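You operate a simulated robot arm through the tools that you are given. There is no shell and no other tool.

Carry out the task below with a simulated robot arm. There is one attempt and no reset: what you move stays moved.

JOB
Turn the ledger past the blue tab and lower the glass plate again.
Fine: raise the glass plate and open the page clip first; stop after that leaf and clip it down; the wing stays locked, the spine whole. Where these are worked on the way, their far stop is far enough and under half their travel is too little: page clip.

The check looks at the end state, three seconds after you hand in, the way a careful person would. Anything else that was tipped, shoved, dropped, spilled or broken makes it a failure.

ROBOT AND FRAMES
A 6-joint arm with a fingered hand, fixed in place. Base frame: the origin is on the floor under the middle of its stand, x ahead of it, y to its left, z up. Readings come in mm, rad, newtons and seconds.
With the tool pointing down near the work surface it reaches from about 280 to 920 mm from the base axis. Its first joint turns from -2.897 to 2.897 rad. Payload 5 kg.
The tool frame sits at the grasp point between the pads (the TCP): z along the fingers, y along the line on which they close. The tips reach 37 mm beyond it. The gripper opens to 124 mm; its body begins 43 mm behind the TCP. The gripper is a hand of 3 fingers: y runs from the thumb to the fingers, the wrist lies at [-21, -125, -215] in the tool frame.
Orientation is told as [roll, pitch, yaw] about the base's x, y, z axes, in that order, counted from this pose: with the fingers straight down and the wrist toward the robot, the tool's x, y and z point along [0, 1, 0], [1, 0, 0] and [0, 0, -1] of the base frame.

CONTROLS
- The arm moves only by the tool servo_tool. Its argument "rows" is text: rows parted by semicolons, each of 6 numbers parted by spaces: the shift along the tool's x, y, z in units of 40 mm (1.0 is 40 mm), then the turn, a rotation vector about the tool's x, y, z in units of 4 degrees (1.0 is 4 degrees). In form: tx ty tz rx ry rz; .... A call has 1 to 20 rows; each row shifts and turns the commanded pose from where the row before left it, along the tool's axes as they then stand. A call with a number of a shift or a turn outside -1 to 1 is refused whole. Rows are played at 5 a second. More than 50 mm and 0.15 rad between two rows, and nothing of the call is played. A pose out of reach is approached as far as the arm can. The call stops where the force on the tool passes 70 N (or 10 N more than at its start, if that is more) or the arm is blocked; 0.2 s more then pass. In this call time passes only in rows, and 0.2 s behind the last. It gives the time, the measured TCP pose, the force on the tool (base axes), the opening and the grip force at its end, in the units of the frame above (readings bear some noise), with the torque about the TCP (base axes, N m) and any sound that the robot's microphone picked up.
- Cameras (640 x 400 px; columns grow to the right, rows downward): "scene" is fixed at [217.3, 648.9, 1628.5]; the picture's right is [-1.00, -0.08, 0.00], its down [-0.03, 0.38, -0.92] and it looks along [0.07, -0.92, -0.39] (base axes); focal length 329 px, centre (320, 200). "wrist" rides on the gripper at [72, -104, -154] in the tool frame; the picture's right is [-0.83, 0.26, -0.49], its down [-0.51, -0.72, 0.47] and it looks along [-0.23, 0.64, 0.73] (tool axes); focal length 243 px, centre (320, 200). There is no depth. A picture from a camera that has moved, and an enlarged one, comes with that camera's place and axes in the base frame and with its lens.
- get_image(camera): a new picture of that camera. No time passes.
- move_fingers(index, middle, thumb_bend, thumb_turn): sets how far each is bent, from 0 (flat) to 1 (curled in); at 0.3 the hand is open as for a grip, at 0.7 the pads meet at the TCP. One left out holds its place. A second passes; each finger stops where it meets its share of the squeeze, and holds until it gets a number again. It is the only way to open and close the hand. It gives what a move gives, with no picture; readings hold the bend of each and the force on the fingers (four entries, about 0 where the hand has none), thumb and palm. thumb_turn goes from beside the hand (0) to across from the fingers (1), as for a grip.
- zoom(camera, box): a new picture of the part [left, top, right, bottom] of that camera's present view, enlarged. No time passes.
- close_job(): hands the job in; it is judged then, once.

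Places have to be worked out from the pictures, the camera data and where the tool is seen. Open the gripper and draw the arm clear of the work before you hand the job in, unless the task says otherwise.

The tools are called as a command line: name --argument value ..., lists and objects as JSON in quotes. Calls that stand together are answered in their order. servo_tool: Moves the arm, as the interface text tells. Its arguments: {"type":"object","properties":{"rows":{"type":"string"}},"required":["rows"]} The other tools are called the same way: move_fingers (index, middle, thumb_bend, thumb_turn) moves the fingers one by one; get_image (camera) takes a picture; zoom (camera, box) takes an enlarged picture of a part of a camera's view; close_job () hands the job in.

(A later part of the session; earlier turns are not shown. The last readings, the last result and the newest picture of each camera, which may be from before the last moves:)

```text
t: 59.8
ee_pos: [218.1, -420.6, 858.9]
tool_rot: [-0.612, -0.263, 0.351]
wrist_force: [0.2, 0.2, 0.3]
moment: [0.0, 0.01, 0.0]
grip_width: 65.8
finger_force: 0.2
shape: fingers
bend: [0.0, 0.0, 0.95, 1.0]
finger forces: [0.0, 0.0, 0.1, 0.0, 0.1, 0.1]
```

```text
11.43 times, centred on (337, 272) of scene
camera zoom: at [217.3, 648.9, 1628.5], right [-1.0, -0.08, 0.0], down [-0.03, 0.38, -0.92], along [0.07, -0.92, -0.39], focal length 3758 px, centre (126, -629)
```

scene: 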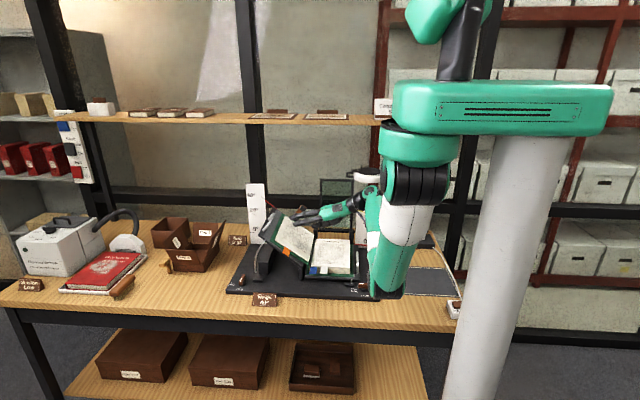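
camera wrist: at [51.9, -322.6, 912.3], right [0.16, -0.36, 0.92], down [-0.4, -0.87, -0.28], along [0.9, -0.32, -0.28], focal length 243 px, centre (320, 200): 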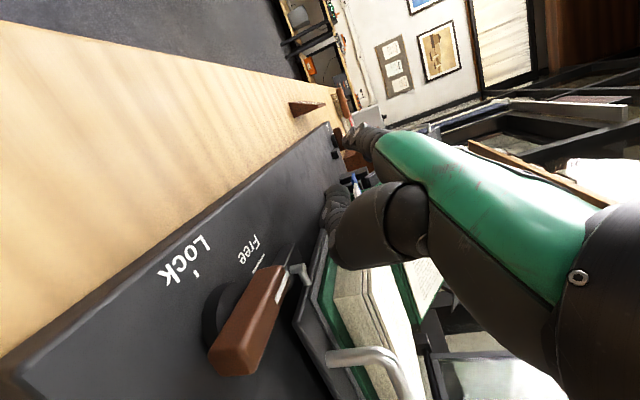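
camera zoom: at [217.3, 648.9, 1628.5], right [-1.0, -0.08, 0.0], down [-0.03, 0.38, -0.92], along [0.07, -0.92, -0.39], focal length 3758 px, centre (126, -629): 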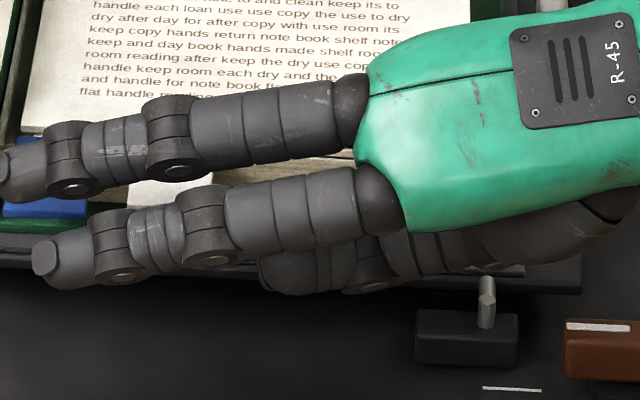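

The images show the real hook: tip at TCP+(29,30,11), i.e. ~20 mm more to the front than assumed, and the middle finger would come near the left wing. I raise a little and re-orient (yaw 28°, tilt-up 8°, lean 50°) so the fingers stay clear in front.

servo_tool --rows "-0.4 0.18 -0.58 0 0 0; -0.3 0.13 -0.43 0 0 0; 0 0 0 0 -0.94 0; 0 0 0 0 -0.94 0; 0 0 0 0 -0.94 0; 0 0 0 0 -0.93 0; 0 0 0 -0.117 0.175 -0.87; 0 0 0 -0.117 0.175 -0.87; 0 0 0 -0.117 0.175 -0.87"

get_image --camera "wrist"

zoom --camera "scene" --box '[290, 220, 390, 300]'

```text
t: 61.8
ee_pos: [218.0, -419.8, 910.7]
tool_rot: [-0.864, -0.139, 0.49]
wrist_force: [-0.7, 0.4, 0.6]
moment: [-0.01, 0.01, 0.0]
grip_width: 66.1
finger_force: 0.0
shape: fingers
bend: [0.0, 0.0, 0.95, 1.0]
finger forces: [0.0, 0.1, 0.0, 0.2, 0.0, 0.0]
```

```text
taken
camera wrist: at [43.4, -326.0, 939.3], right [0.19, -0.09, 0.98], down [-0.32, -0.95, -0.02], along [0.93, -0.31, -0.21], focal length 243 px, centre (320, 200)
```

wrist: 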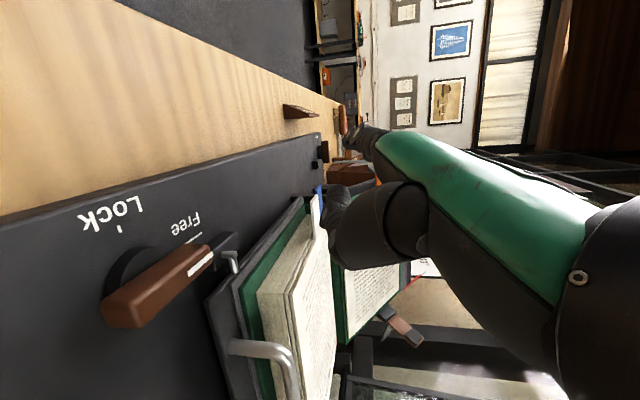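

```text
5.00 times, centred on (340, 260) of scene
camera zoom: at [217.3, 648.9, 1628.5], right [-1.0, -0.08, 0.0], down [-0.03, 0.38, -0.92], along [0.07, -0.92, -0.39], focal length 1644 px, centre (220, -100)
```

zoom: 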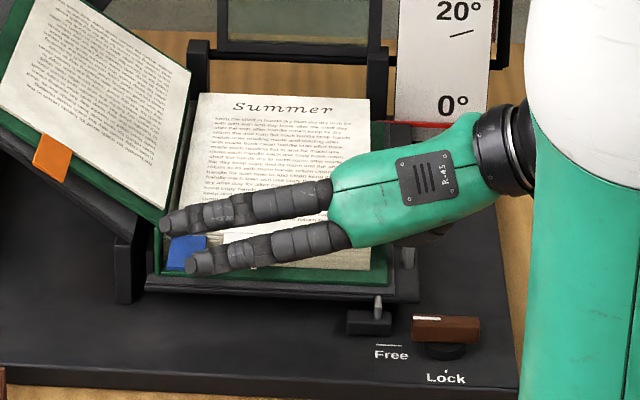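

In this pose I predict the hook tip at TCP+(26,34,1). I lower to tab level just right of the white tab (TCP ≈ [222,-441,867]) and verify.

servo_tool --rows "0.245 -0.155 0.54 0 0 0; 0.245 -0.155 0.54 0 0 0"

zoom --camera "wrist" --box '[240, 130, 400, 290]'

zoom --camera "scene" --box '[300, 245, 370, 295]'

```text
t: 62.4
ee_pos: [220.8, -440.9, 866.1]
tool_rot: [-0.864, -0.139, 0.488]
wrist_force: [-0.2, 0.0, -0.1]
moment: [0.0, 0.0, -0.01]
grip_width: 65.8
finger_force: 0.0
shape: fingers
bend: [0.0, 0.0, 0.95, 1.0]
finger forces: [0.0, 0.0, 0.0, 0.0, 0.0, 0.0]
```

```text
2.50 times, centred on (320, 210) of wrist
camera zoom: at [47.0, -347.2, 894.9], right [0.19, -0.09, 0.98], down [-0.32, -0.95, -0.02], along [0.93, -0.31, -0.21], focal length 606 px, centre (320, 175)
```

zoom: 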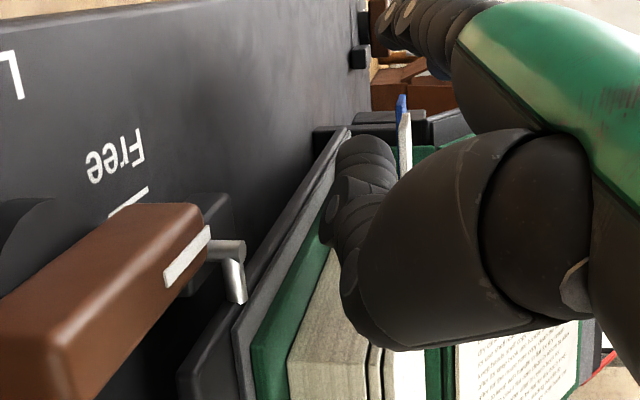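

```text
8.00 times, centred on (335, 270) of scene
camera zoom: at [217.3, 648.9, 1628.5], right [-1.0, -0.08, 0.0], down [-0.03, 0.38, -0.92], along [0.07, -0.92, -0.39], focal length 2630 px, centre (200, -360)
```

zoom: 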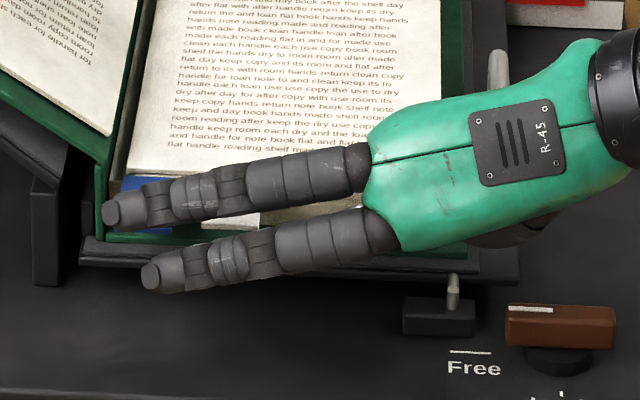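

The hook's top is level with the tabs, so I drop ~6 mm and shift 4 mm toward the front, then slide in under the tabs slowly toward +x, watching forces.

servo_tool --rows "0.175 0.025 0.033 0 0 0; -0.04 0.166 0.083 0 0 0; -0.04 0.166 0.083 0 0 0; -0.04 0.166 0.083 0 0 0; -0.04 0.166 0.083 0 0 0"

zoom --camera "wrist" --box '[240, 130, 400, 290]'

zoom --camera "scene" --box '[300, 245, 370, 295]'

```text
t: 63.6
ee_pos: [250.8, -436.9, 860.2]
tool_rot: [-0.865, -0.14, 0.49]
wrist_force: [-0.7, -0.6, -0.7]
moment: [0.02, -0.01, 0.01]
grip_width: 66.0
finger_force: 0.1
shape: fingers
bend: [0.0, 0.0, 0.95, 1.0]
finger forces: [0.1, 0.0, 0.0, 0.0, 0.0, 0.0]
```

```text
2.50 times, centred on (320, 210) of wrist
camera zoom: at [77.0, -342.8, 889.1], right [0.19, -0.09, 0.98], down [-0.32, -0.95, -0.02], along [0.93, -0.31, -0.21], focal length 606 px, centre (320, 175)
```

zoom: 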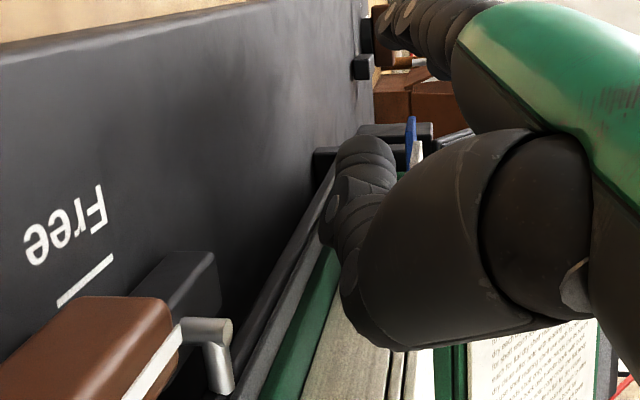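

```text
8.00 times, centred on (335, 270) of scene
camera zoom: at [217.3, 648.9, 1628.5], right [-1.0, -0.08, 0.0], down [-0.03, 0.38, -0.92], along [0.07, -0.92, -0.39], focal length 2630 px, centre (200, -360)
```

zoom: 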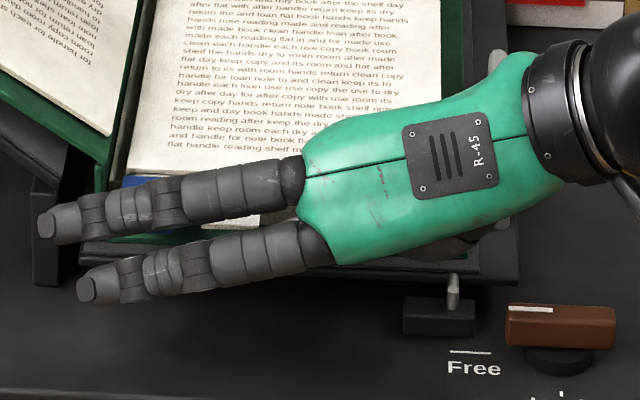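

Hook tip is now under the white tab with about 5 mm clearance, no contact force. I slide in the remaining ~46 mm until it is under the blue tab.

servo_tool --rows "-0.04 0.166 0.083 0 0 0; -0.04 0.166 0.083 0 0 0; -0.04 0.166 0.083 0 0 0; -0.04 0.166 0.083 0 0 0; -0.04 0.166 0.083 0 0 0; -0.04 0.166 0.083 0 0 0"

zoom --camera "wrist" --box '[240, 130, 400, 290]'

zoom --camera "scene" --box '[290, 245, 360, 295]'

```text
t: 65.0
ee_pos: [297.3, -436.1, 860.7]
tool_rot: [-0.864, -0.143, 0.488]
wrist_force: [-0.4, 0.0, -0.8]
moment: [0.01, -0.03, 0.01]
grip_width: 66.0
finger_force: 0.8
shape: fingers
bend: [0.0, 0.0, 0.95, 1.0]
finger forces: [0.1, 0.0, 0.0, 0.0, 0.7, 0.0]
```

```text
2.50 times, centred on (320, 210) of wrist
camera zoom: at [122.9, -342.6, 889.2], right [0.19, -0.09, 0.98], down [-0.32, -0.95, -0.02], along [0.93, -0.31, -0.21], focal length 606 px, centre (320, 175)
```

zoom: 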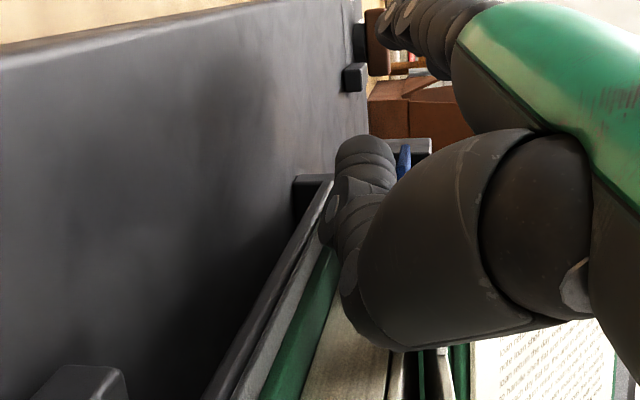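

```text
8.00 times, centred on (325, 270) of scene
camera zoom: at [217.3, 648.9, 1628.5], right [-1.0, -0.08, 0.0], down [-0.03, 0.38, -0.92], along [0.07, -0.92, -0.39], focal length 2630 px, centre (280, -360)
```

zoom: 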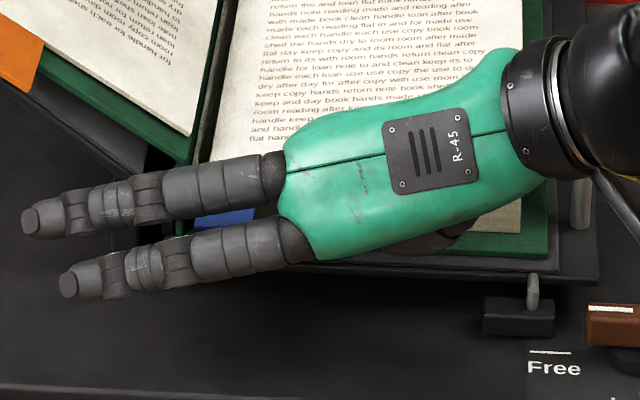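

Thumb touches lightly (0.7 N); blue tab is right above the hook and the white one on its rising part. I lift 24 mm straight up in small steps.

servo_tool --rows "-0.114 0.021 -0.0955 0 0 0; -0.114 0.021 -0.0955 0 0 0; -0.114 0.021 -0.0955 0 0 0; -0.114 0.021 -0.0955 0 0 0"

get_image --camera "wrist"

zoom --camera "scene" --box '[280, 210, 370, 290]'

```text
t: 66.0
ee_pos: [296.6, -436.8, 883.3]
tool_rot: [-0.862, -0.14, 0.488]
wrist_force: [-7.0, 1.2, -2.9]
moment: [-0.08, 0.07, 0.26]
grip_width: 67.0
finger_force: 3.7
shape: fingers
bend: [0.0, 0.0, 0.95, 1.0]
finger forces: [0.0, 0.0, 0.0, 0.1, 7.0, 0.0]
```

```text
taken
camera wrist: at [122.1, -343.2, 912.8], right [0.19, -0.09, 0.98], down [-0.32, -0.95, -0.02], along [0.93, -0.31, -0.21], focal length 243 px, centre (320, 200)
```

wrist: 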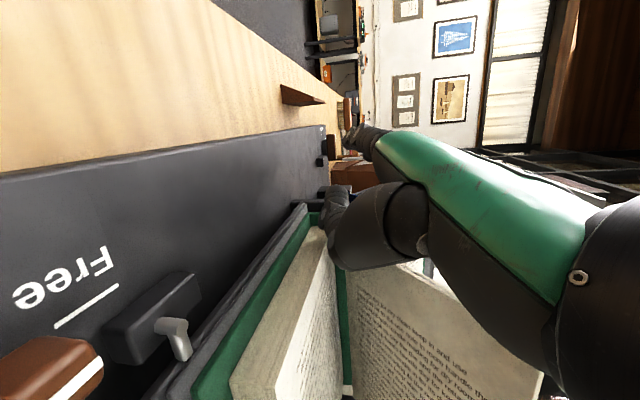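

```text
5.00 times, centred on (325, 250) of scene
camera zoom: at [217.3, 648.9, 1628.5], right [-1.0, -0.08, 0.0], down [-0.03, 0.38, -0.92], along [0.07, -0.92, -0.39], focal length 1644 px, centre (295, -50)
```

zoom: 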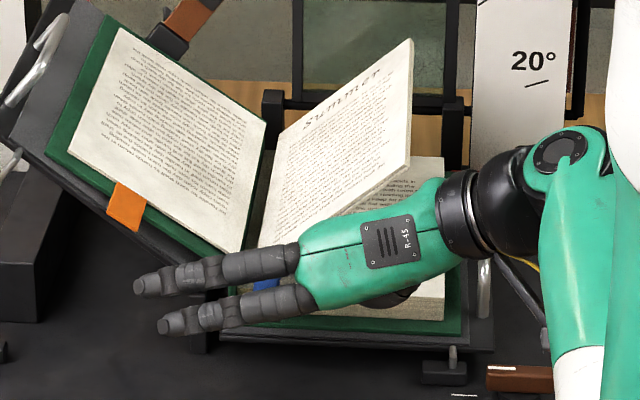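

A leaf is rising to about 40°. I check whether it is only the white-tab leaf or both.

zoom --camera "scene" --box '[315, 240, 360, 280]'

zoom --camera "wrist" --box '[240, 180, 400, 400]'

```text
10.00 times, centred on (338, 260) of scene
camera zoom: at [217.3, 648.9, 1628.5], right [-1.0, -0.08, 0.0], down [-0.03, 0.38, -0.92], along [0.07, -0.92, -0.39], focal length 3288 px, centre (145, -400)
```

zoom: 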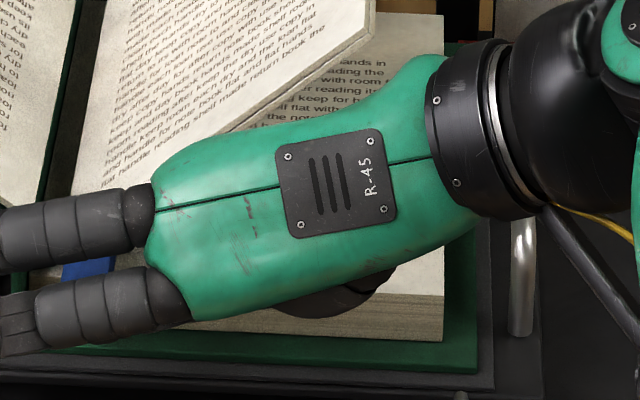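

```text
1.82 times, centred on (320, 290) of wrist
camera zoom: at [122.1, -343.2, 912.8], right [0.19, -0.09, 0.98], down [-0.32, -0.95, -0.02], along [0.93, -0.31, -0.21], focal length 441 px, centre (320, 36)
```

zoom: 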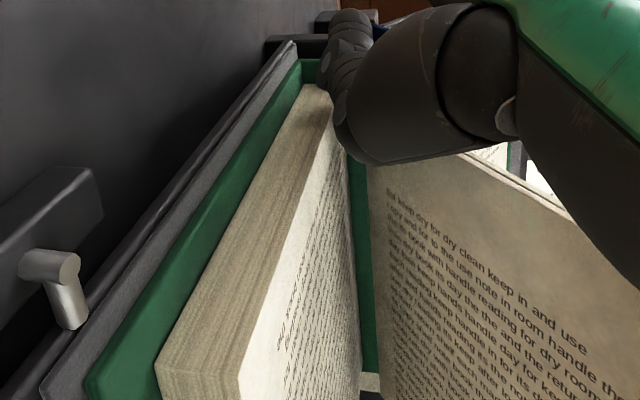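

The remaining block now shows no separate leaf on top, so both the white and blue leaves are riding up together. I continue over: up and toward +x to about 90°.

servo_tool --rows "-0.1 0.075 -0.044 0 0 0; -0.1 0.075 -0.044 0 0 0; -0.066 0.085 -0.001 0 0 0; -0.066 0.085 -0.001 0 0 0"

get_image --camera "wrist"

zoom --camera "scene" --box '[270, 200, 370, 290]'

```text
t: 67.0
ee_pos: [310.2, -436.5, 898.9]
tool_rot: [-0.867, -0.143, 0.489]
wrist_force: [0.2, -0.2, -0.1]
moment: [-0.03, -0.01, 0.01]
grip_width: 65.8
finger_force: 0.0
shape: fingers
bend: [0.0, 0.0, 0.95, 1.0]
finger forces: [0.0, 0.0, 0.0, 0.1, 0.0, 0.0]
```

```text
taken
camera wrist: at [135.4, -343.4, 927.1], right [0.19, -0.09, 0.98], down [-0.32, -0.95, -0.02], along [0.93, -0.31, -0.21], focal length 243 px, centre (320, 200)
```

wrist: 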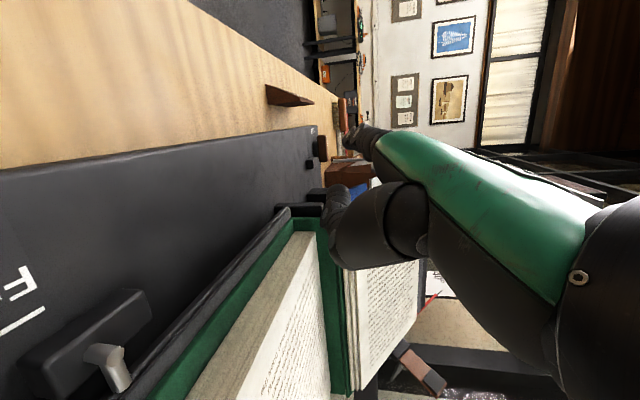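

```text
4.44 times, centred on (320, 245) of scene
camera zoom: at [217.3, 648.9, 1628.5], right [-1.0, -0.08, 0.0], down [-0.03, 0.38, -0.92], along [0.07, -0.92, -0.39], focal length 1461 px, centre (320, 0)
```

zoom: 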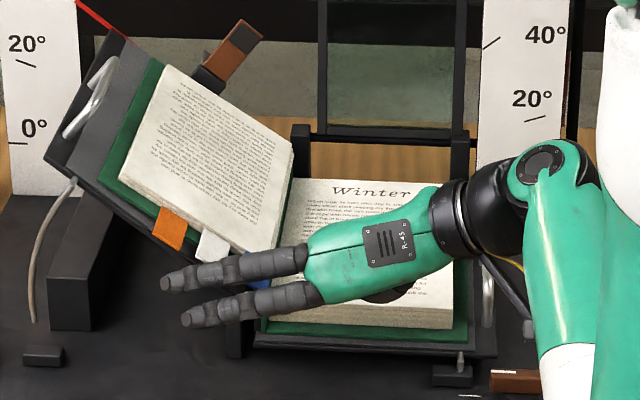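

Both leaves flipped over: the right page now reads "Winter", with orange, white and blue tabs on the left. I withdraw the hand toward the front and slightly up, clear of the tabs.

servo_tool --rows "0.23 0.174 -0.237 0 0 0; 0.23 0.174 -0.237 0 0 0; 0.1 0.2 -0.43 0 0 0; 0 0.1 -0.6 0 0 0; 0 0 -0.8 0 0 0"

get_image --camera "scene"

zoom --camera "scene" --box '[260, 200, 370, 290]'

```text
t: 68.2
ee_pos: [286.3, -353.1, 943.8]
tool_rot: [-0.865, -0.141, 0.487]
wrist_force: [0.4, -0.9, -0.9]
moment: [-0.02, 0.04, 0.01]
grip_width: 66.0
finger_force: 0.1
shape: fingers
bend: [0.0, 0.0, 0.95, 1.0]
finger forces: [0.0, 0.0, 0.0, 0.1, 0.1, 0.1]
```

```text
taken
```

scene: 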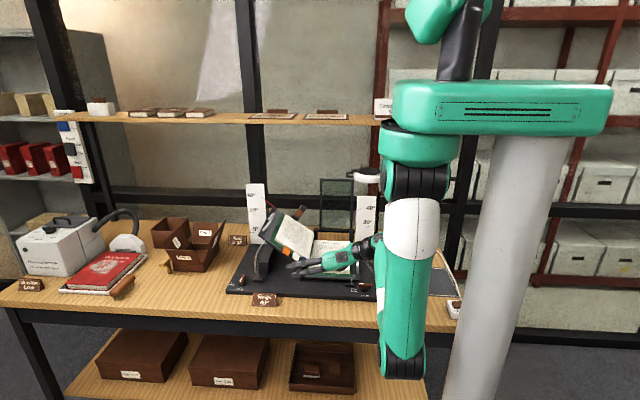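

```text
4.44 times, centred on (315, 245) of scene
camera zoom: at [217.3, 648.9, 1628.5], right [-1.0, -0.08, 0.0], down [-0.03, 0.38, -0.92], along [0.07, -0.92, -0.39], focal length 1461 px, centre (342, 0)
```

zoom: 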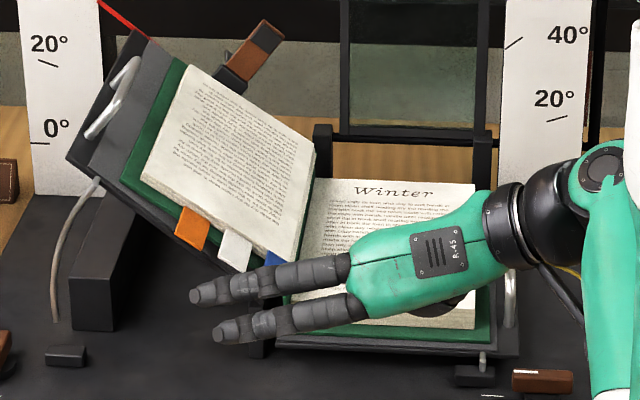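

The left side now carries orange, white and blue tabs, right shows "Winter". Next is closing the clip. I lift away, bring the hand upright again and re-pinch the fingers.

servo_tool --rows "-0.695 0.127 -0.584 0 0 0; -0.695 0.127 -0.584 0 0 0; -0.695 0.127 -0.584 0 0 0; -0.5 -0.377 0.515 0 0 0; -0.5 -0.377 0.515 0 0 0; -0.5 -0.377 0.515 0 0 0; -0.5 -0.377 0.515 0 0 0; -0.5 -0.377 0.515 0 0 0"

servo_tool --rows "0 0 0 0 0.96 0; 0 0 0 0 0.96 0; 0 0 0 0 0.96 0; 0 0 0 0 0.96 0; 0 0 0 0 0.96 0; 0 0 0 0 0.96 0; 0 0 0 0 0.96 0; 0 0 0 0 0.96 0; 0 0 0 0 0.96 0; 0 0 0 0 0.96 0; 0 0 0 0 0.96 0; 0 0 0 0 0.96 0; 0 0 0 0 0.96 0; 0 0 0 1 0 0; 0 0 0 1 0 0"

get_image --camera "scene"

```text
t: 70.0
ee_pos: [287.2, -514.8, 1053.5]
tool_rot: [-0.864, -0.14, 0.49]
wrist_force: [0.4, -0.6, -0.8]
moment: [-0.01, -0.01, -0.01]
grip_width: 65.8
finger_force: 0.1
shape: fingers
bend: [0.0, 0.0, 0.95, 1.0]
finger forces: [0.0, 0.0, 0.0, 0.1, 0.1, 0.1]
```

```text
t: 73.2
ee_pos: [338.1, -552.5, 998.0]
tool_rot: [0.005, 0.001, 0.488]
wrist_force: [-0.3, 0.0, 0.0]
moment: [0.0, 0.0, -0.02]
grip_width: 65.8
finger_force: 0.0
shape: fingers
bend: [0.0, 0.0, 0.95, 1.0]
finger forces: [0.1, 0.0, 0.0, 0.1, 0.1, 0.0]
out of reach, approached as far as the arm can: row 9, 10, 11, 12, 13, 14, 15
```

```text
taken
```

scene: 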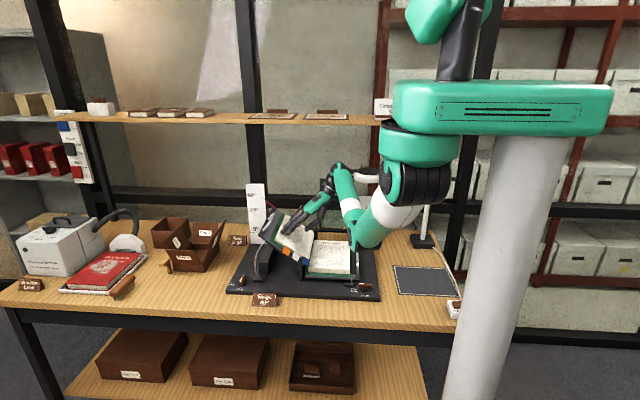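

The arm drifted down to z≈998 at its reach limit, with the fingers over the left page; no contact force, but I raise right away and move outward.

servo_tool --rows "0 0 -0.7 0 0 0; 0 0 -0.7 0 0 0; 0 0 -0.5 0 0 0"

zoom --camera "scene" --box '[250, 140, 410, 290]'

```text
t: 74.0
ee_pos: [363.7, -581.1, 1045.9]
tool_rot: [0.008, -0.001, 0.489]
wrist_force: [-0.6, 0.5, -0.2]
moment: [0.01, 0.0, 0.0]
grip_width: 65.8
finger_force: 0.1
shape: fingers
bend: [0.0, 0.0, 0.95, 1.0]
finger forces: [0.0, 0.1, 0.0, 0.0, 0.0, 0.0]
out of reach, approached as far as the arm can: row 1, 2, 3
```

```text
2.67 times, centred on (330, 215) of scene
camera zoom: at [217.3, 648.9, 1628.5], right [-1.0, -0.08, 0.0], down [-0.03, 0.38, -0.92], along [0.07, -0.92, -0.39], focal length 877 px, centre (293, 160)
```

zoom: 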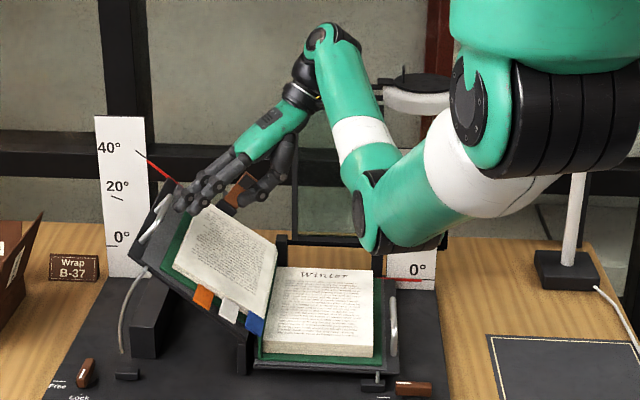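

I bring the fingers in first (they reach out flat toward the wing), then I'll turn the hand back to yaw -90°.

move_fingers --thumb_bend 0.45 --index 0.45 --middle 0.45

move_fingers --thumb_bend 0.69 --index 0.72 --middle 0.72

servo_tool --rows "0 0 0 0 0 1; 0 0 0 0 0 1; 0 0 0 0 0 1; 0 0 0 0 0 1; 0 0 0 0 0 1; 0 0 0 0 0 1; 0 0 0 0 0 1; 0 0 0 0 0 1; 0 0 0 0 0 1; 0 0 0 0 0 1; 0 0 0 0 0 1; 0 0 0 0 0 1; 0 0 0 0 0 1; 0 0 0 0 0 1; 0 0 0 0 0 1"

get_image --camera "scene"

```text
t: 75.0
ee_pos: [363.4, -582.4, 1045.9]
tool_rot: [0.005, -0.002, 0.488]
wrist_force: [0.1, 0.1, -0.4]
moment: [-0.01, -0.01, 0.0]
grip_width: 83.1
finger_force: 0.0
shape: fingers
bend: [0.45, 0.45, 0.45, 0.99]
finger forces: [0.0, 0.0, 0.0, 0.0, 0.0, 0.1]
```

```text
t: 76.0
ee_pos: [362.7, -581.7, 1045.6]
tool_rot: [0.007, -0.003, 0.489]
wrist_force: [-0.1, -0.1, -0.1]
moment: [0.01, 0.01, 0.02]
grip_width: 4.2
finger_force: 0.1
shape: fingers
bend: [0.72, 0.72, 0.69, 1.0]
finger forces: [0.0, 0.1, 0.1, 0.0, 0.0, 0.1]
```

```text
t: 79.2
ee_pos: [362.5, -581.4, 1044.2]
tool_rot: [0.003, 0.004, -0.56]
wrist_force: [0.5, 0.5, 0.3]
moment: [0.0, -0.02, 0.03]
grip_width: 4.1
finger_force: 0.0
shape: fingers
bend: [0.72, 0.72, 0.69, 1.0]
finger forces: [0.1, 0.0, 0.0, 0.0, 0.1, 0.0]
```

```text
taken
```

scene: 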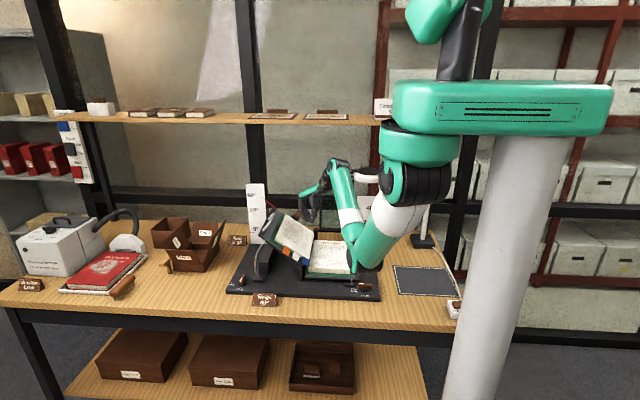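

Turn continues to yaw -90°, then I rise and look at the clip.

servo_tool --rows "0 0 0 0 0 1; 0 0 0 0 0 1; 0 0 0 0 0 1; 0 0 0 0 0 1; 0 0 0 0 0 1; 0 0 0 0 0 1; 0 0 0 0 0 1; 0 0 0 0 0 1; 0 0 0 0 0 1; 0 0 0 0 0 1; 0 0 0 0 0 1; 0 0 0 0 0 1; 0 0 0 0 0 1; 0 0 0 0 0 1; 0 0 0 0 0 0.5; 0.5 0 -0.8 0 0 0; 0.5 0 -0.8 0 0 0"

get_image --camera "wrist"

zoom --camera "scene" --box '[255, 150, 375, 280]'

```text
t: 82.8
ee_pos: [403.4, -581.9, 1109.4]
tool_rot: [-0.003, 0.007, -1.571]
wrist_force: [0.6, 0.4, -0.1]
moment: [0.01, -0.02, 0.04]
grip_width: 4.3
finger_force: 0.1
shape: fingers
bend: [0.72, 0.72, 0.69, 1.0]
finger forces: [0.0, 0.0, 0.0, 0.1, 0.0, 0.0]
```

```text
taken
camera wrist: at [475.9, -478.0, 1262.3], right [-0.83, -0.27, 0.49], down [-0.51, 0.72, -0.46], along [-0.23, -0.64, -0.74], focal length 243 px, centre (320, 200)
```

wrist: 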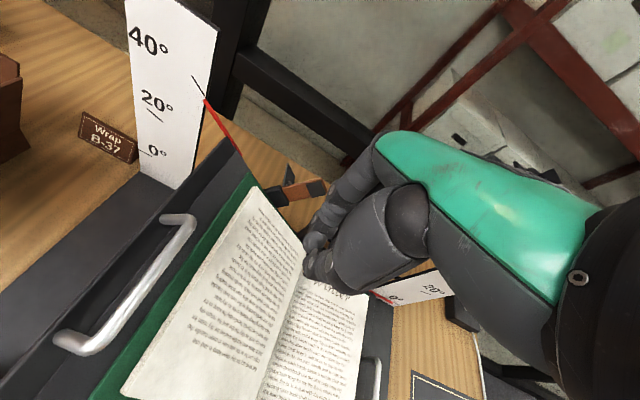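

```text
3.08 times, centred on (315, 215) of scene
camera zoom: at [217.3, 648.9, 1628.5], right [-1.0, -0.08, 0.0], down [-0.03, 0.38, -0.92], along [0.07, -0.92, -0.39], focal length 1012 px, centre (335, 154)
```

zoom: 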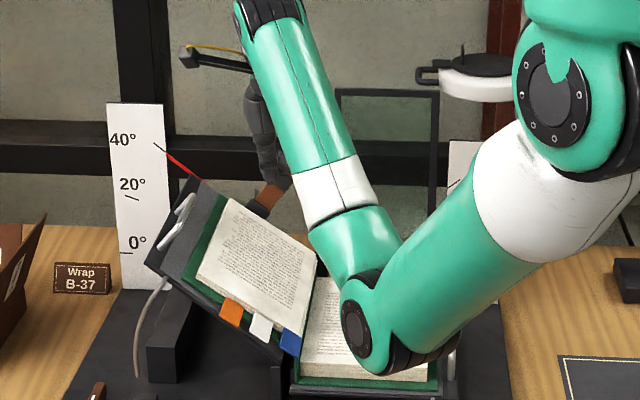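

Now I zoom on the open clip from both cameras to get its present position.

zoom --camera "wrist" --box '[230, 140, 350, 240]'

zoom --camera "scene" --box '[275, 190, 335, 240]'

```text
4.00 times, centred on (290, 190) of wrist
camera zoom: at [475.9, -478.0, 1262.3], right [-0.83, -0.27, 0.49], down [-0.51, 0.72, -0.46], along [-0.23, -0.64, -0.74], focal length 970 px, centre (440, 240)
```

zoom: 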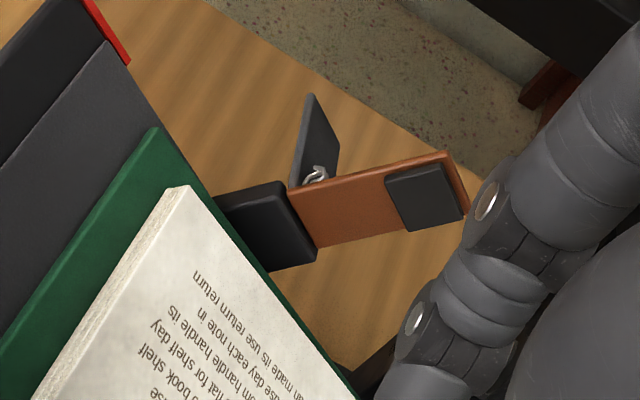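

```text
8.00 times, centred on (305, 215) of scene
camera zoom: at [217.3, 648.9, 1628.5], right [-1.0, -0.08, 0.0], down [-0.03, 0.38, -0.92], along [0.07, -0.92, -0.39], focal length 2630 px, centre (440, 80)
```

zoom: 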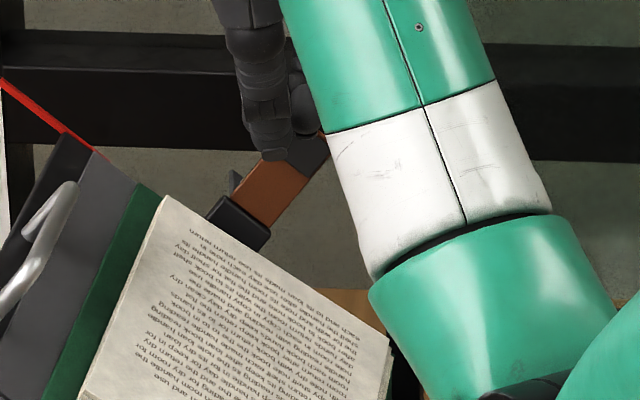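

The pad stands leaning back ~18° (base ≈ (434,-694,977), tip ≈ (400,-714,1020)). I pass over it at height and come down behind it, then will push it forward and down.

servo_tool --rows "0.055 0.89 0 0 0 0; 0.055 0.89 0 0 0 0; 0.055 0.89 0 0 0 0; 0.055 0.89 0 0 0 0; 0.055 0.89 0 0 0 0"

zoom --camera "wrist" --box '[160, 160, 400, 360]'

zoom --camera "scene" --box '[255, 160, 375, 260]'

```text
t: 84.0
ee_pos: [415.2, -759.6, 1108.9]
tool_rot: [-0.002, 0.007, -1.571]
wrist_force: [-0.4, -0.3, -0.7]
moment: [0.01, 0.01, 0.01]
grip_width: 4.3
finger_force: 0.2
shape: fingers
bend: [0.72, 0.72, 0.69, 1.0]
finger forces: [0.0, 0.0, 0.0, 0.1, 0.1, 0.0]
```

```text
2.00 times, centred on (280, 260) of wrist
camera zoom: at [487.4, -656.1, 1261.1], right [-0.83, -0.27, 0.49], down [-0.51, 0.72, -0.47], along [-0.23, -0.64, -0.74], focal length 485 px, centre (400, 80)
```

zoom: 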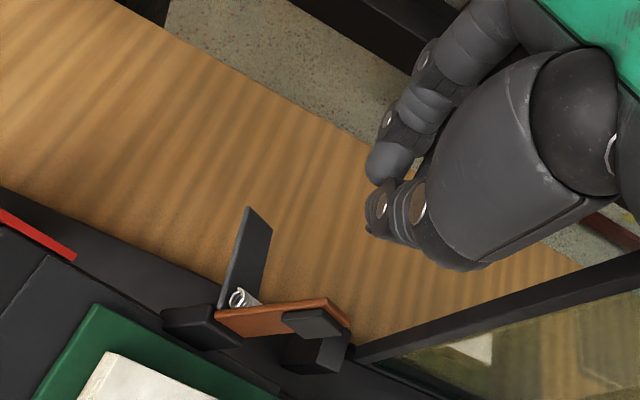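

```text
4.00 times, centred on (315, 210) of scene
camera zoom: at [217.3, 648.9, 1628.5], right [-1.0, -0.08, 0.0], down [-0.03, 0.38, -0.92], along [0.07, -0.92, -0.39], focal length 1315 px, centre (340, 160)
```

zoom: 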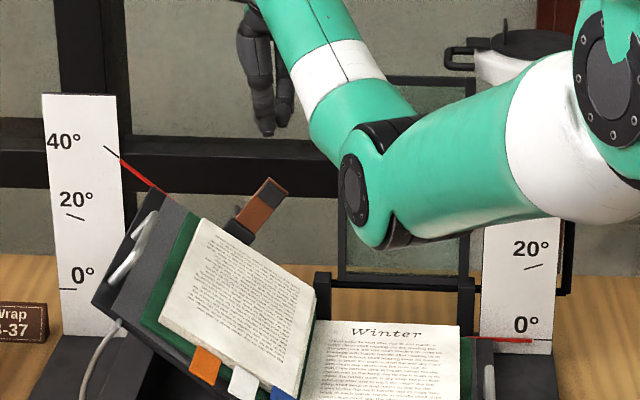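

Behind the pad now, clear above. I descend to z≈1030 (tips ≈ 993).

servo_tool --rows "0 0 0.65 0 0 0; 0 0 0.65 0 0 0; 0 0 0.65 0 0 0"

zoom --camera "wrist" --box '[180, 160, 400, 360]'

zoom --camera "scene" --box '[255, 170, 355, 260]'

```text
t: 84.8
ee_pos: [414.0, -759.7, 1030.0]
tool_rot: [-0.005, 0.005, -1.568]
wrist_force: [-0.5, -0.2, 0.2]
moment: [-0.02, 0.02, -0.03]
grip_width: 4.5
finger_force: 0.0
shape: fingers
bend: [0.72, 0.72, 0.69, 1.0]
finger forces: [0.0, 0.0, 0.0, 0.0, 0.1, 0.0]
```

```text
2.00 times, centred on (290, 260) of wrist
camera zoom: at [486.7, -655.2, 1183.1], right [-0.83, -0.27, 0.49], down [-0.51, 0.72, -0.47], along [-0.23, -0.64, -0.73], focal length 485 px, centre (380, 80)
```

zoom: 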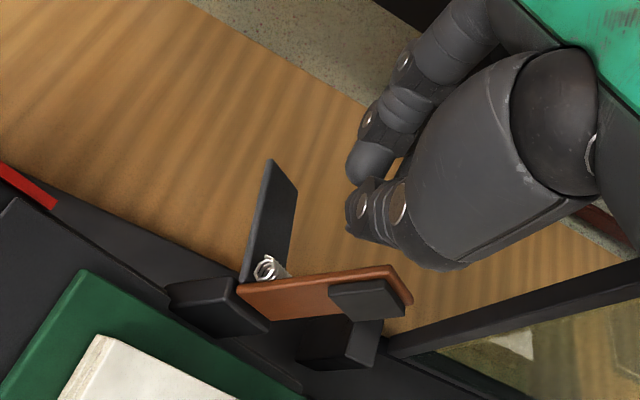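

```text
4.44 times, centred on (305, 215) of scene
camera zoom: at [217.3, 648.9, 1628.5], right [-1.0, -0.08, 0.0], down [-0.03, 0.38, -0.92], along [0.07, -0.92, -0.39], focal length 1461 px, centre (387, 133)
```

zoom: 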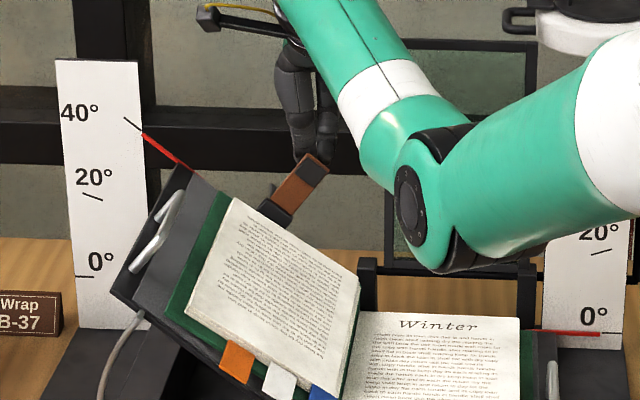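

Fingertips are right behind the pad. I push forward (+y) gently until contact and follow the closing arc.

servo_tool --rows "0 -0.2 0 0 0 0; 0 -0.2 0 0 0 0; 0 -0.2 0 0 0 0; 0 -0.2 0 0 0 0; 0 -0.2 0 0 0 0"

zoom --camera "wrist" --box '[180, 160, 400, 360]'

zoom --camera "scene" --box '[265, 180, 335, 240]'

```text
t: 86.0
ee_pos: [414.4, -719.1, 1030.7]
tool_rot: [-0.004, 0.007, -1.569]
wrist_force: [-0.7, -1.1, 0.2]
moment: [0.06, -0.03, 0.01]
grip_width: 4.3
finger_force: 0.2
shape: fingers
bend: [0.72, 0.72, 0.69, 1.0]
finger forces: [0.0, 0.0, 0.0, 0.1, 0.1, 0.0]
```

```text
2.00 times, centred on (290, 260) of wrist
camera zoom: at [486.5, -615.3, 1183.1], right [-0.83, -0.27, 0.49], down [-0.51, 0.72, -0.46], along [-0.23, -0.64, -0.74], focal length 485 px, centre (380, 80)
```

zoom: 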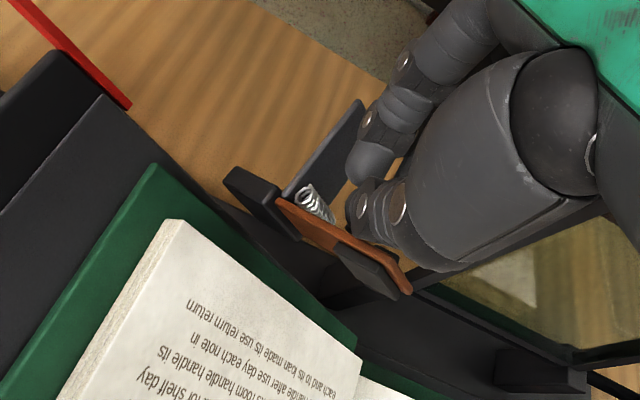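

```text
6.67 times, centred on (300, 210) of scene
camera zoom: at [217.3, 648.9, 1628.5], right [-1.0, -0.08, 0.0], down [-0.03, 0.38, -0.92], along [0.07, -0.92, -0.39], focal length 2192 px, centre (453, 133)
```

zoom: 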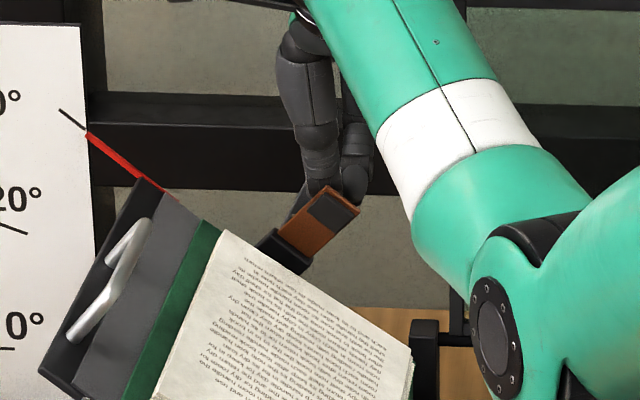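

The pad is coming forward freely. I keep following the arc: forward, then forward and down.

servo_tool --rows "0 -0.18 0 0 0 0; 0 -0.18 0 0 0 0; 0 -0.18 0 0 0 0; 0.053 -0.158 0.062 0 0 0; 0.053 -0.158 0.062 0 0 0; 0.053 -0.158 0.062 0 0 0"

zoom --camera "wrist" --box '[180, 160, 400, 360]'

zoom --camera "scene" --box '[265, 180, 335, 240]'

```text
t: 87.4
ee_pos: [419.1, -678.5, 1024.1]
tool_rot: [0.0, 0.003, -1.571]
wrist_force: [-4.5, -0.5, 6.1]
moment: [-0.22, 0.1, -0.12]
grip_width: 3.4
finger_force: 5.3
shape: fingers
bend: [0.72, 0.72, 0.7, 1.0]
finger forces: [0.0, 4.0, 0.0, 0.0, 5.7, 0.0]
```

```text
2.00 times, centred on (290, 260) of wrist
camera zoom: at [492.2, -575.0, 1177.1], right [-0.83, -0.26, 0.49], down [-0.51, 0.72, -0.47], along [-0.23, -0.64, -0.73], focal length 485 px, centre (380, 80)
```

zoom: 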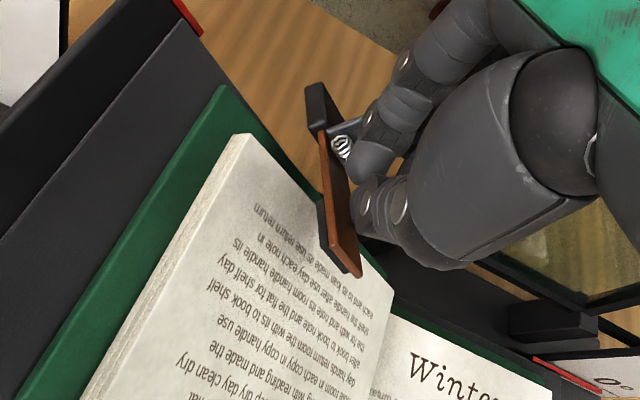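

```text
6.67 times, centred on (300, 210) of scene
camera zoom: at [217.3, 648.9, 1628.5], right [-1.0, -0.08, 0.0], down [-0.03, 0.38, -0.92], along [0.07, -0.92, -0.39], focal length 2192 px, centre (453, 133)
```

zoom: 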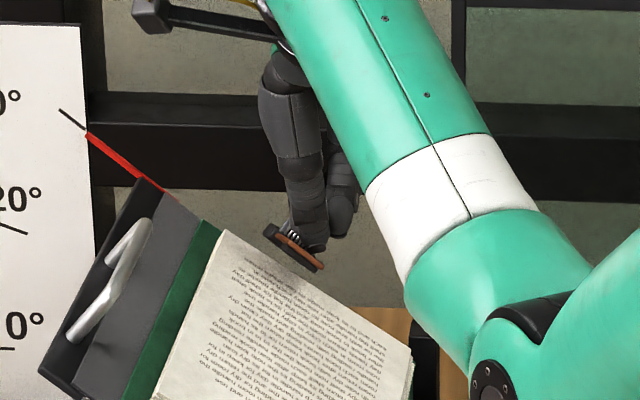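

The pad is about 60° down, but the lever is starting to squeeze the fingers from behind. I shift the contact outward along the pad, away from the lever, then press further down.

servo_tool --rows "-0.088 -0.175 -0.108 0 0 0; -0.088 -0.175 -0.108 0 0 0; 0.088 -0.106 0.108 0 0 0; 0.088 -0.106 0.108 0 0 0"

zoom --camera "wrist" --box '[180, 160, 400, 360]'

zoom --camera "scene" --box '[265, 180, 335, 240]'

```text
t: 88.4
ee_pos: [420.8, -656.2, 1023.6]
tool_rot: [-0.001, 0.005, -1.57]
wrist_force: [-1.0, 0.7, 0.6]
moment: [-0.06, -0.02, -0.01]
grip_width: 4.1
finger_force: 0.4
shape: fingers
bend: [0.72, 0.72, 0.69, 1.0]
finger forces: [0.0, 0.9, 0.0, 0.0, 0.0, 0.0]
```

```text
2.00 times, centred on (290, 260) of wrist
camera zoom: at [492.9, -552.0, 1176.6], right [-0.83, -0.27, 0.49], down [-0.51, 0.72, -0.47], along [-0.23, -0.64, -0.73], focal length 485 px, centre (380, 80)
```

zoom: 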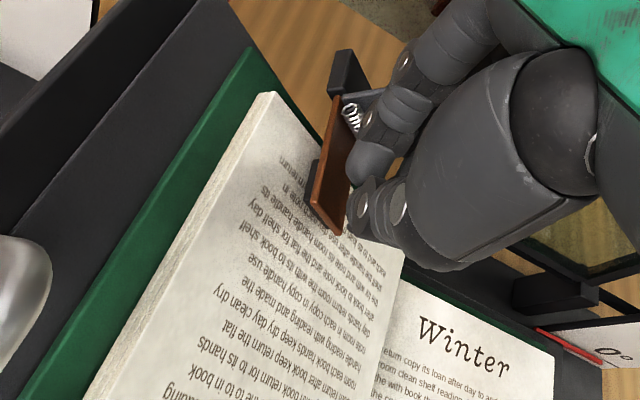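

```text
6.67 times, centred on (300, 210) of scene
camera zoom: at [217.3, 648.9, 1628.5], right [-1.0, -0.08, 0.0], down [-0.03, 0.38, -0.92], along [0.07, -0.92, -0.39], focal length 2192 px, centre (453, 133)
```

zoom: 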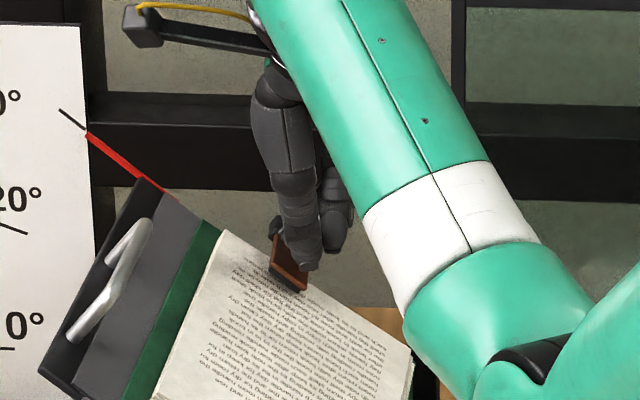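

The pad is nearly down, with little force. I press on along -n to seat it on the page.

servo_tool --rows "0.094 -0.056 0.112 0 0 0; 0.094 -0.056 0.112 0 0 0; 0.06 -0.02 0.07 0 0 0"

zoom --camera "wrist" --box '[180, 140, 400, 340]'

zoom --camera "scene" --box '[265, 180, 335, 240]'

```text
t: 89.2
ee_pos: [427.8, -652.9, 1018.2]
tool_rot: [-0.001, -0.003, -1.574]
wrist_force: [-32.0, 6.4, 42.8]
moment: [-1.28, 0.71, -0.69]
grip_width: 4.6
finger_force: 31.8
shape: fingers
bend: [0.72, 0.72, 0.69, 1.0]
finger forces: [44.3, 19.8, 0.0, 0.0, 0.0, 0.1]
```

```text
2.00 times, centred on (290, 240) of wrist
camera zoom: at [499.6, -547.4, 1169.5], right [-0.83, -0.26, 0.49], down [-0.51, 0.72, -0.47], along [-0.23, -0.64, -0.73], focal length 485 px, centre (380, 120)
```

zoom: 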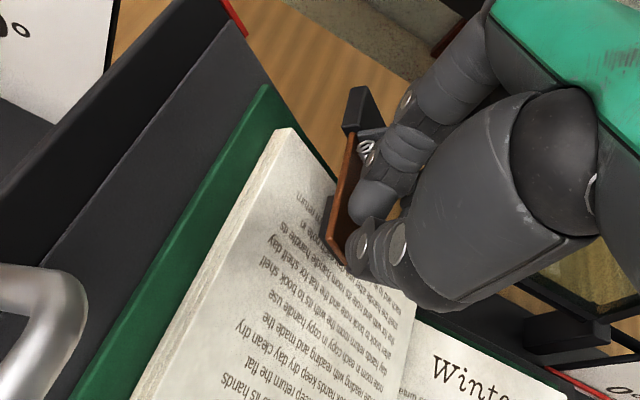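

```text
6.67 times, centred on (300, 210) of scene
camera zoom: at [217.3, 648.9, 1628.5], right [-1.0, -0.08, 0.0], down [-0.03, 0.38, -0.92], along [0.07, -0.92, -0.39], focal length 2192 px, centre (453, 133)
```

zoom: 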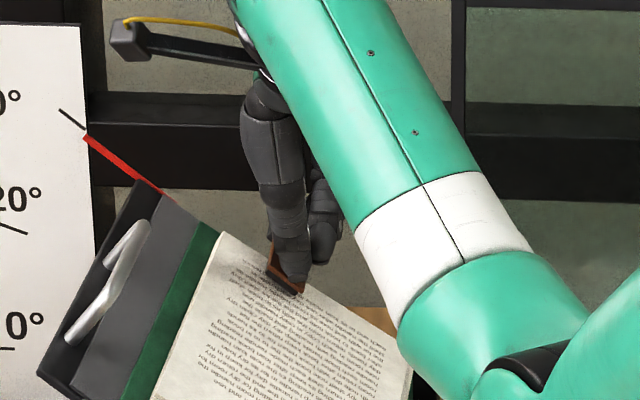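

The pad is firmly seated (≈54 N along the page normal, pointer still at 40°). I back off along the normal and lift away, then check that the clip stays shut.

servo_tool --rows "-0.15 -0.05 -0.18 0 0 0; -0.2 -0.1 -0.3 0 0 0; -0.1 -0.2 -0.6 0 0 0; 0 -0.4 -0.8 0 0 0; 0 -0.4 -0.7 0 0 0"

get_image --camera "wrist"

zoom --camera "scene" --box '[255, 170, 365, 290]'

```text
t: 90.4
ee_pos: [413.8, -604.1, 1113.7]
tool_rot: [-0.003, 0.009, -1.568]
wrist_force: [0.7, 0.2, 0.0]
moment: [-0.01, 0.03, 0.0]
grip_width: 4.1
finger_force: 0.1
shape: fingers
bend: [0.72, 0.72, 0.69, 1.0]
finger forces: [0.0, 0.1, 0.0, 0.1, 0.1, 0.0]
```

```text
taken
camera wrist: at [485.7, -501.0, 1267.0], right [-0.83, -0.27, 0.49], down [-0.51, 0.72, -0.46], along [-0.23, -0.64, -0.74], focal length 243 px, centre (320, 200)
```

wrist: 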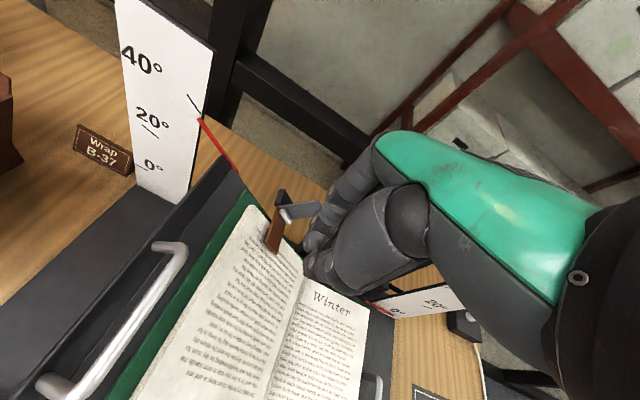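

```text
3.33 times, centred on (310, 230) of scene
camera zoom: at [217.3, 648.9, 1628.5], right [-1.0, -0.08, 0.0], down [-0.03, 0.38, -0.92], along [0.07, -0.92, -0.39], focal length 1096 px, centre (353, 100)
```

zoom: 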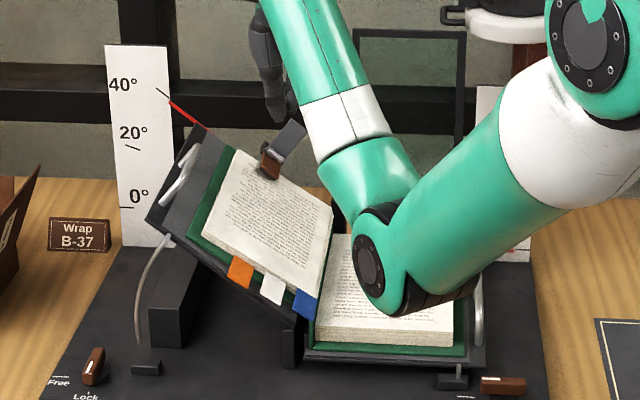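

I zoom on the clip and page stack to make sure it is clipped over both turned leaves.

zoom --camera "wrist" --box '[220, 160, 340, 260]'

zoom --camera "scene" --box '[285, 195, 335, 280]'

```text
4.00 times, centred on (280, 210) of wrist
camera zoom: at [485.7, -501.0, 1267.0], right [-0.83, -0.27, 0.49], down [-0.51, 0.72, -0.46], along [-0.23, -0.64, -0.74], focal length 970 px, centre (480, 160)
```

zoom: 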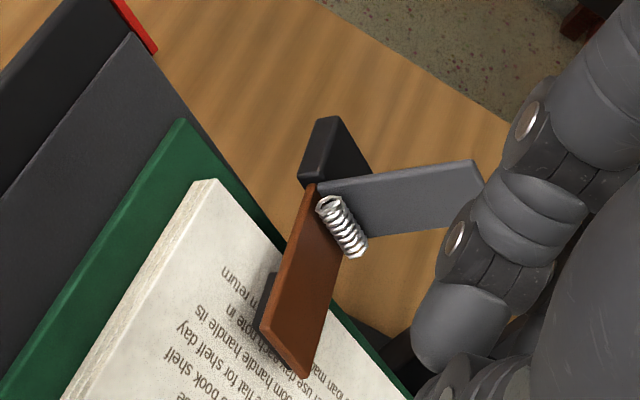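

```text
4.71 times, centred on (310, 238) of scene
camera zoom: at [217.3, 648.9, 1628.5], right [-1.0, -0.08, 0.0], down [-0.03, 0.38, -0.92], along [0.07, -0.92, -0.39], focal length 1547 px, centre (367, 24)
```

zoom: 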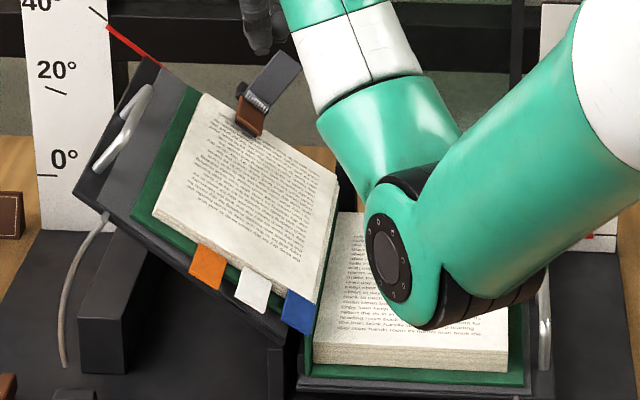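

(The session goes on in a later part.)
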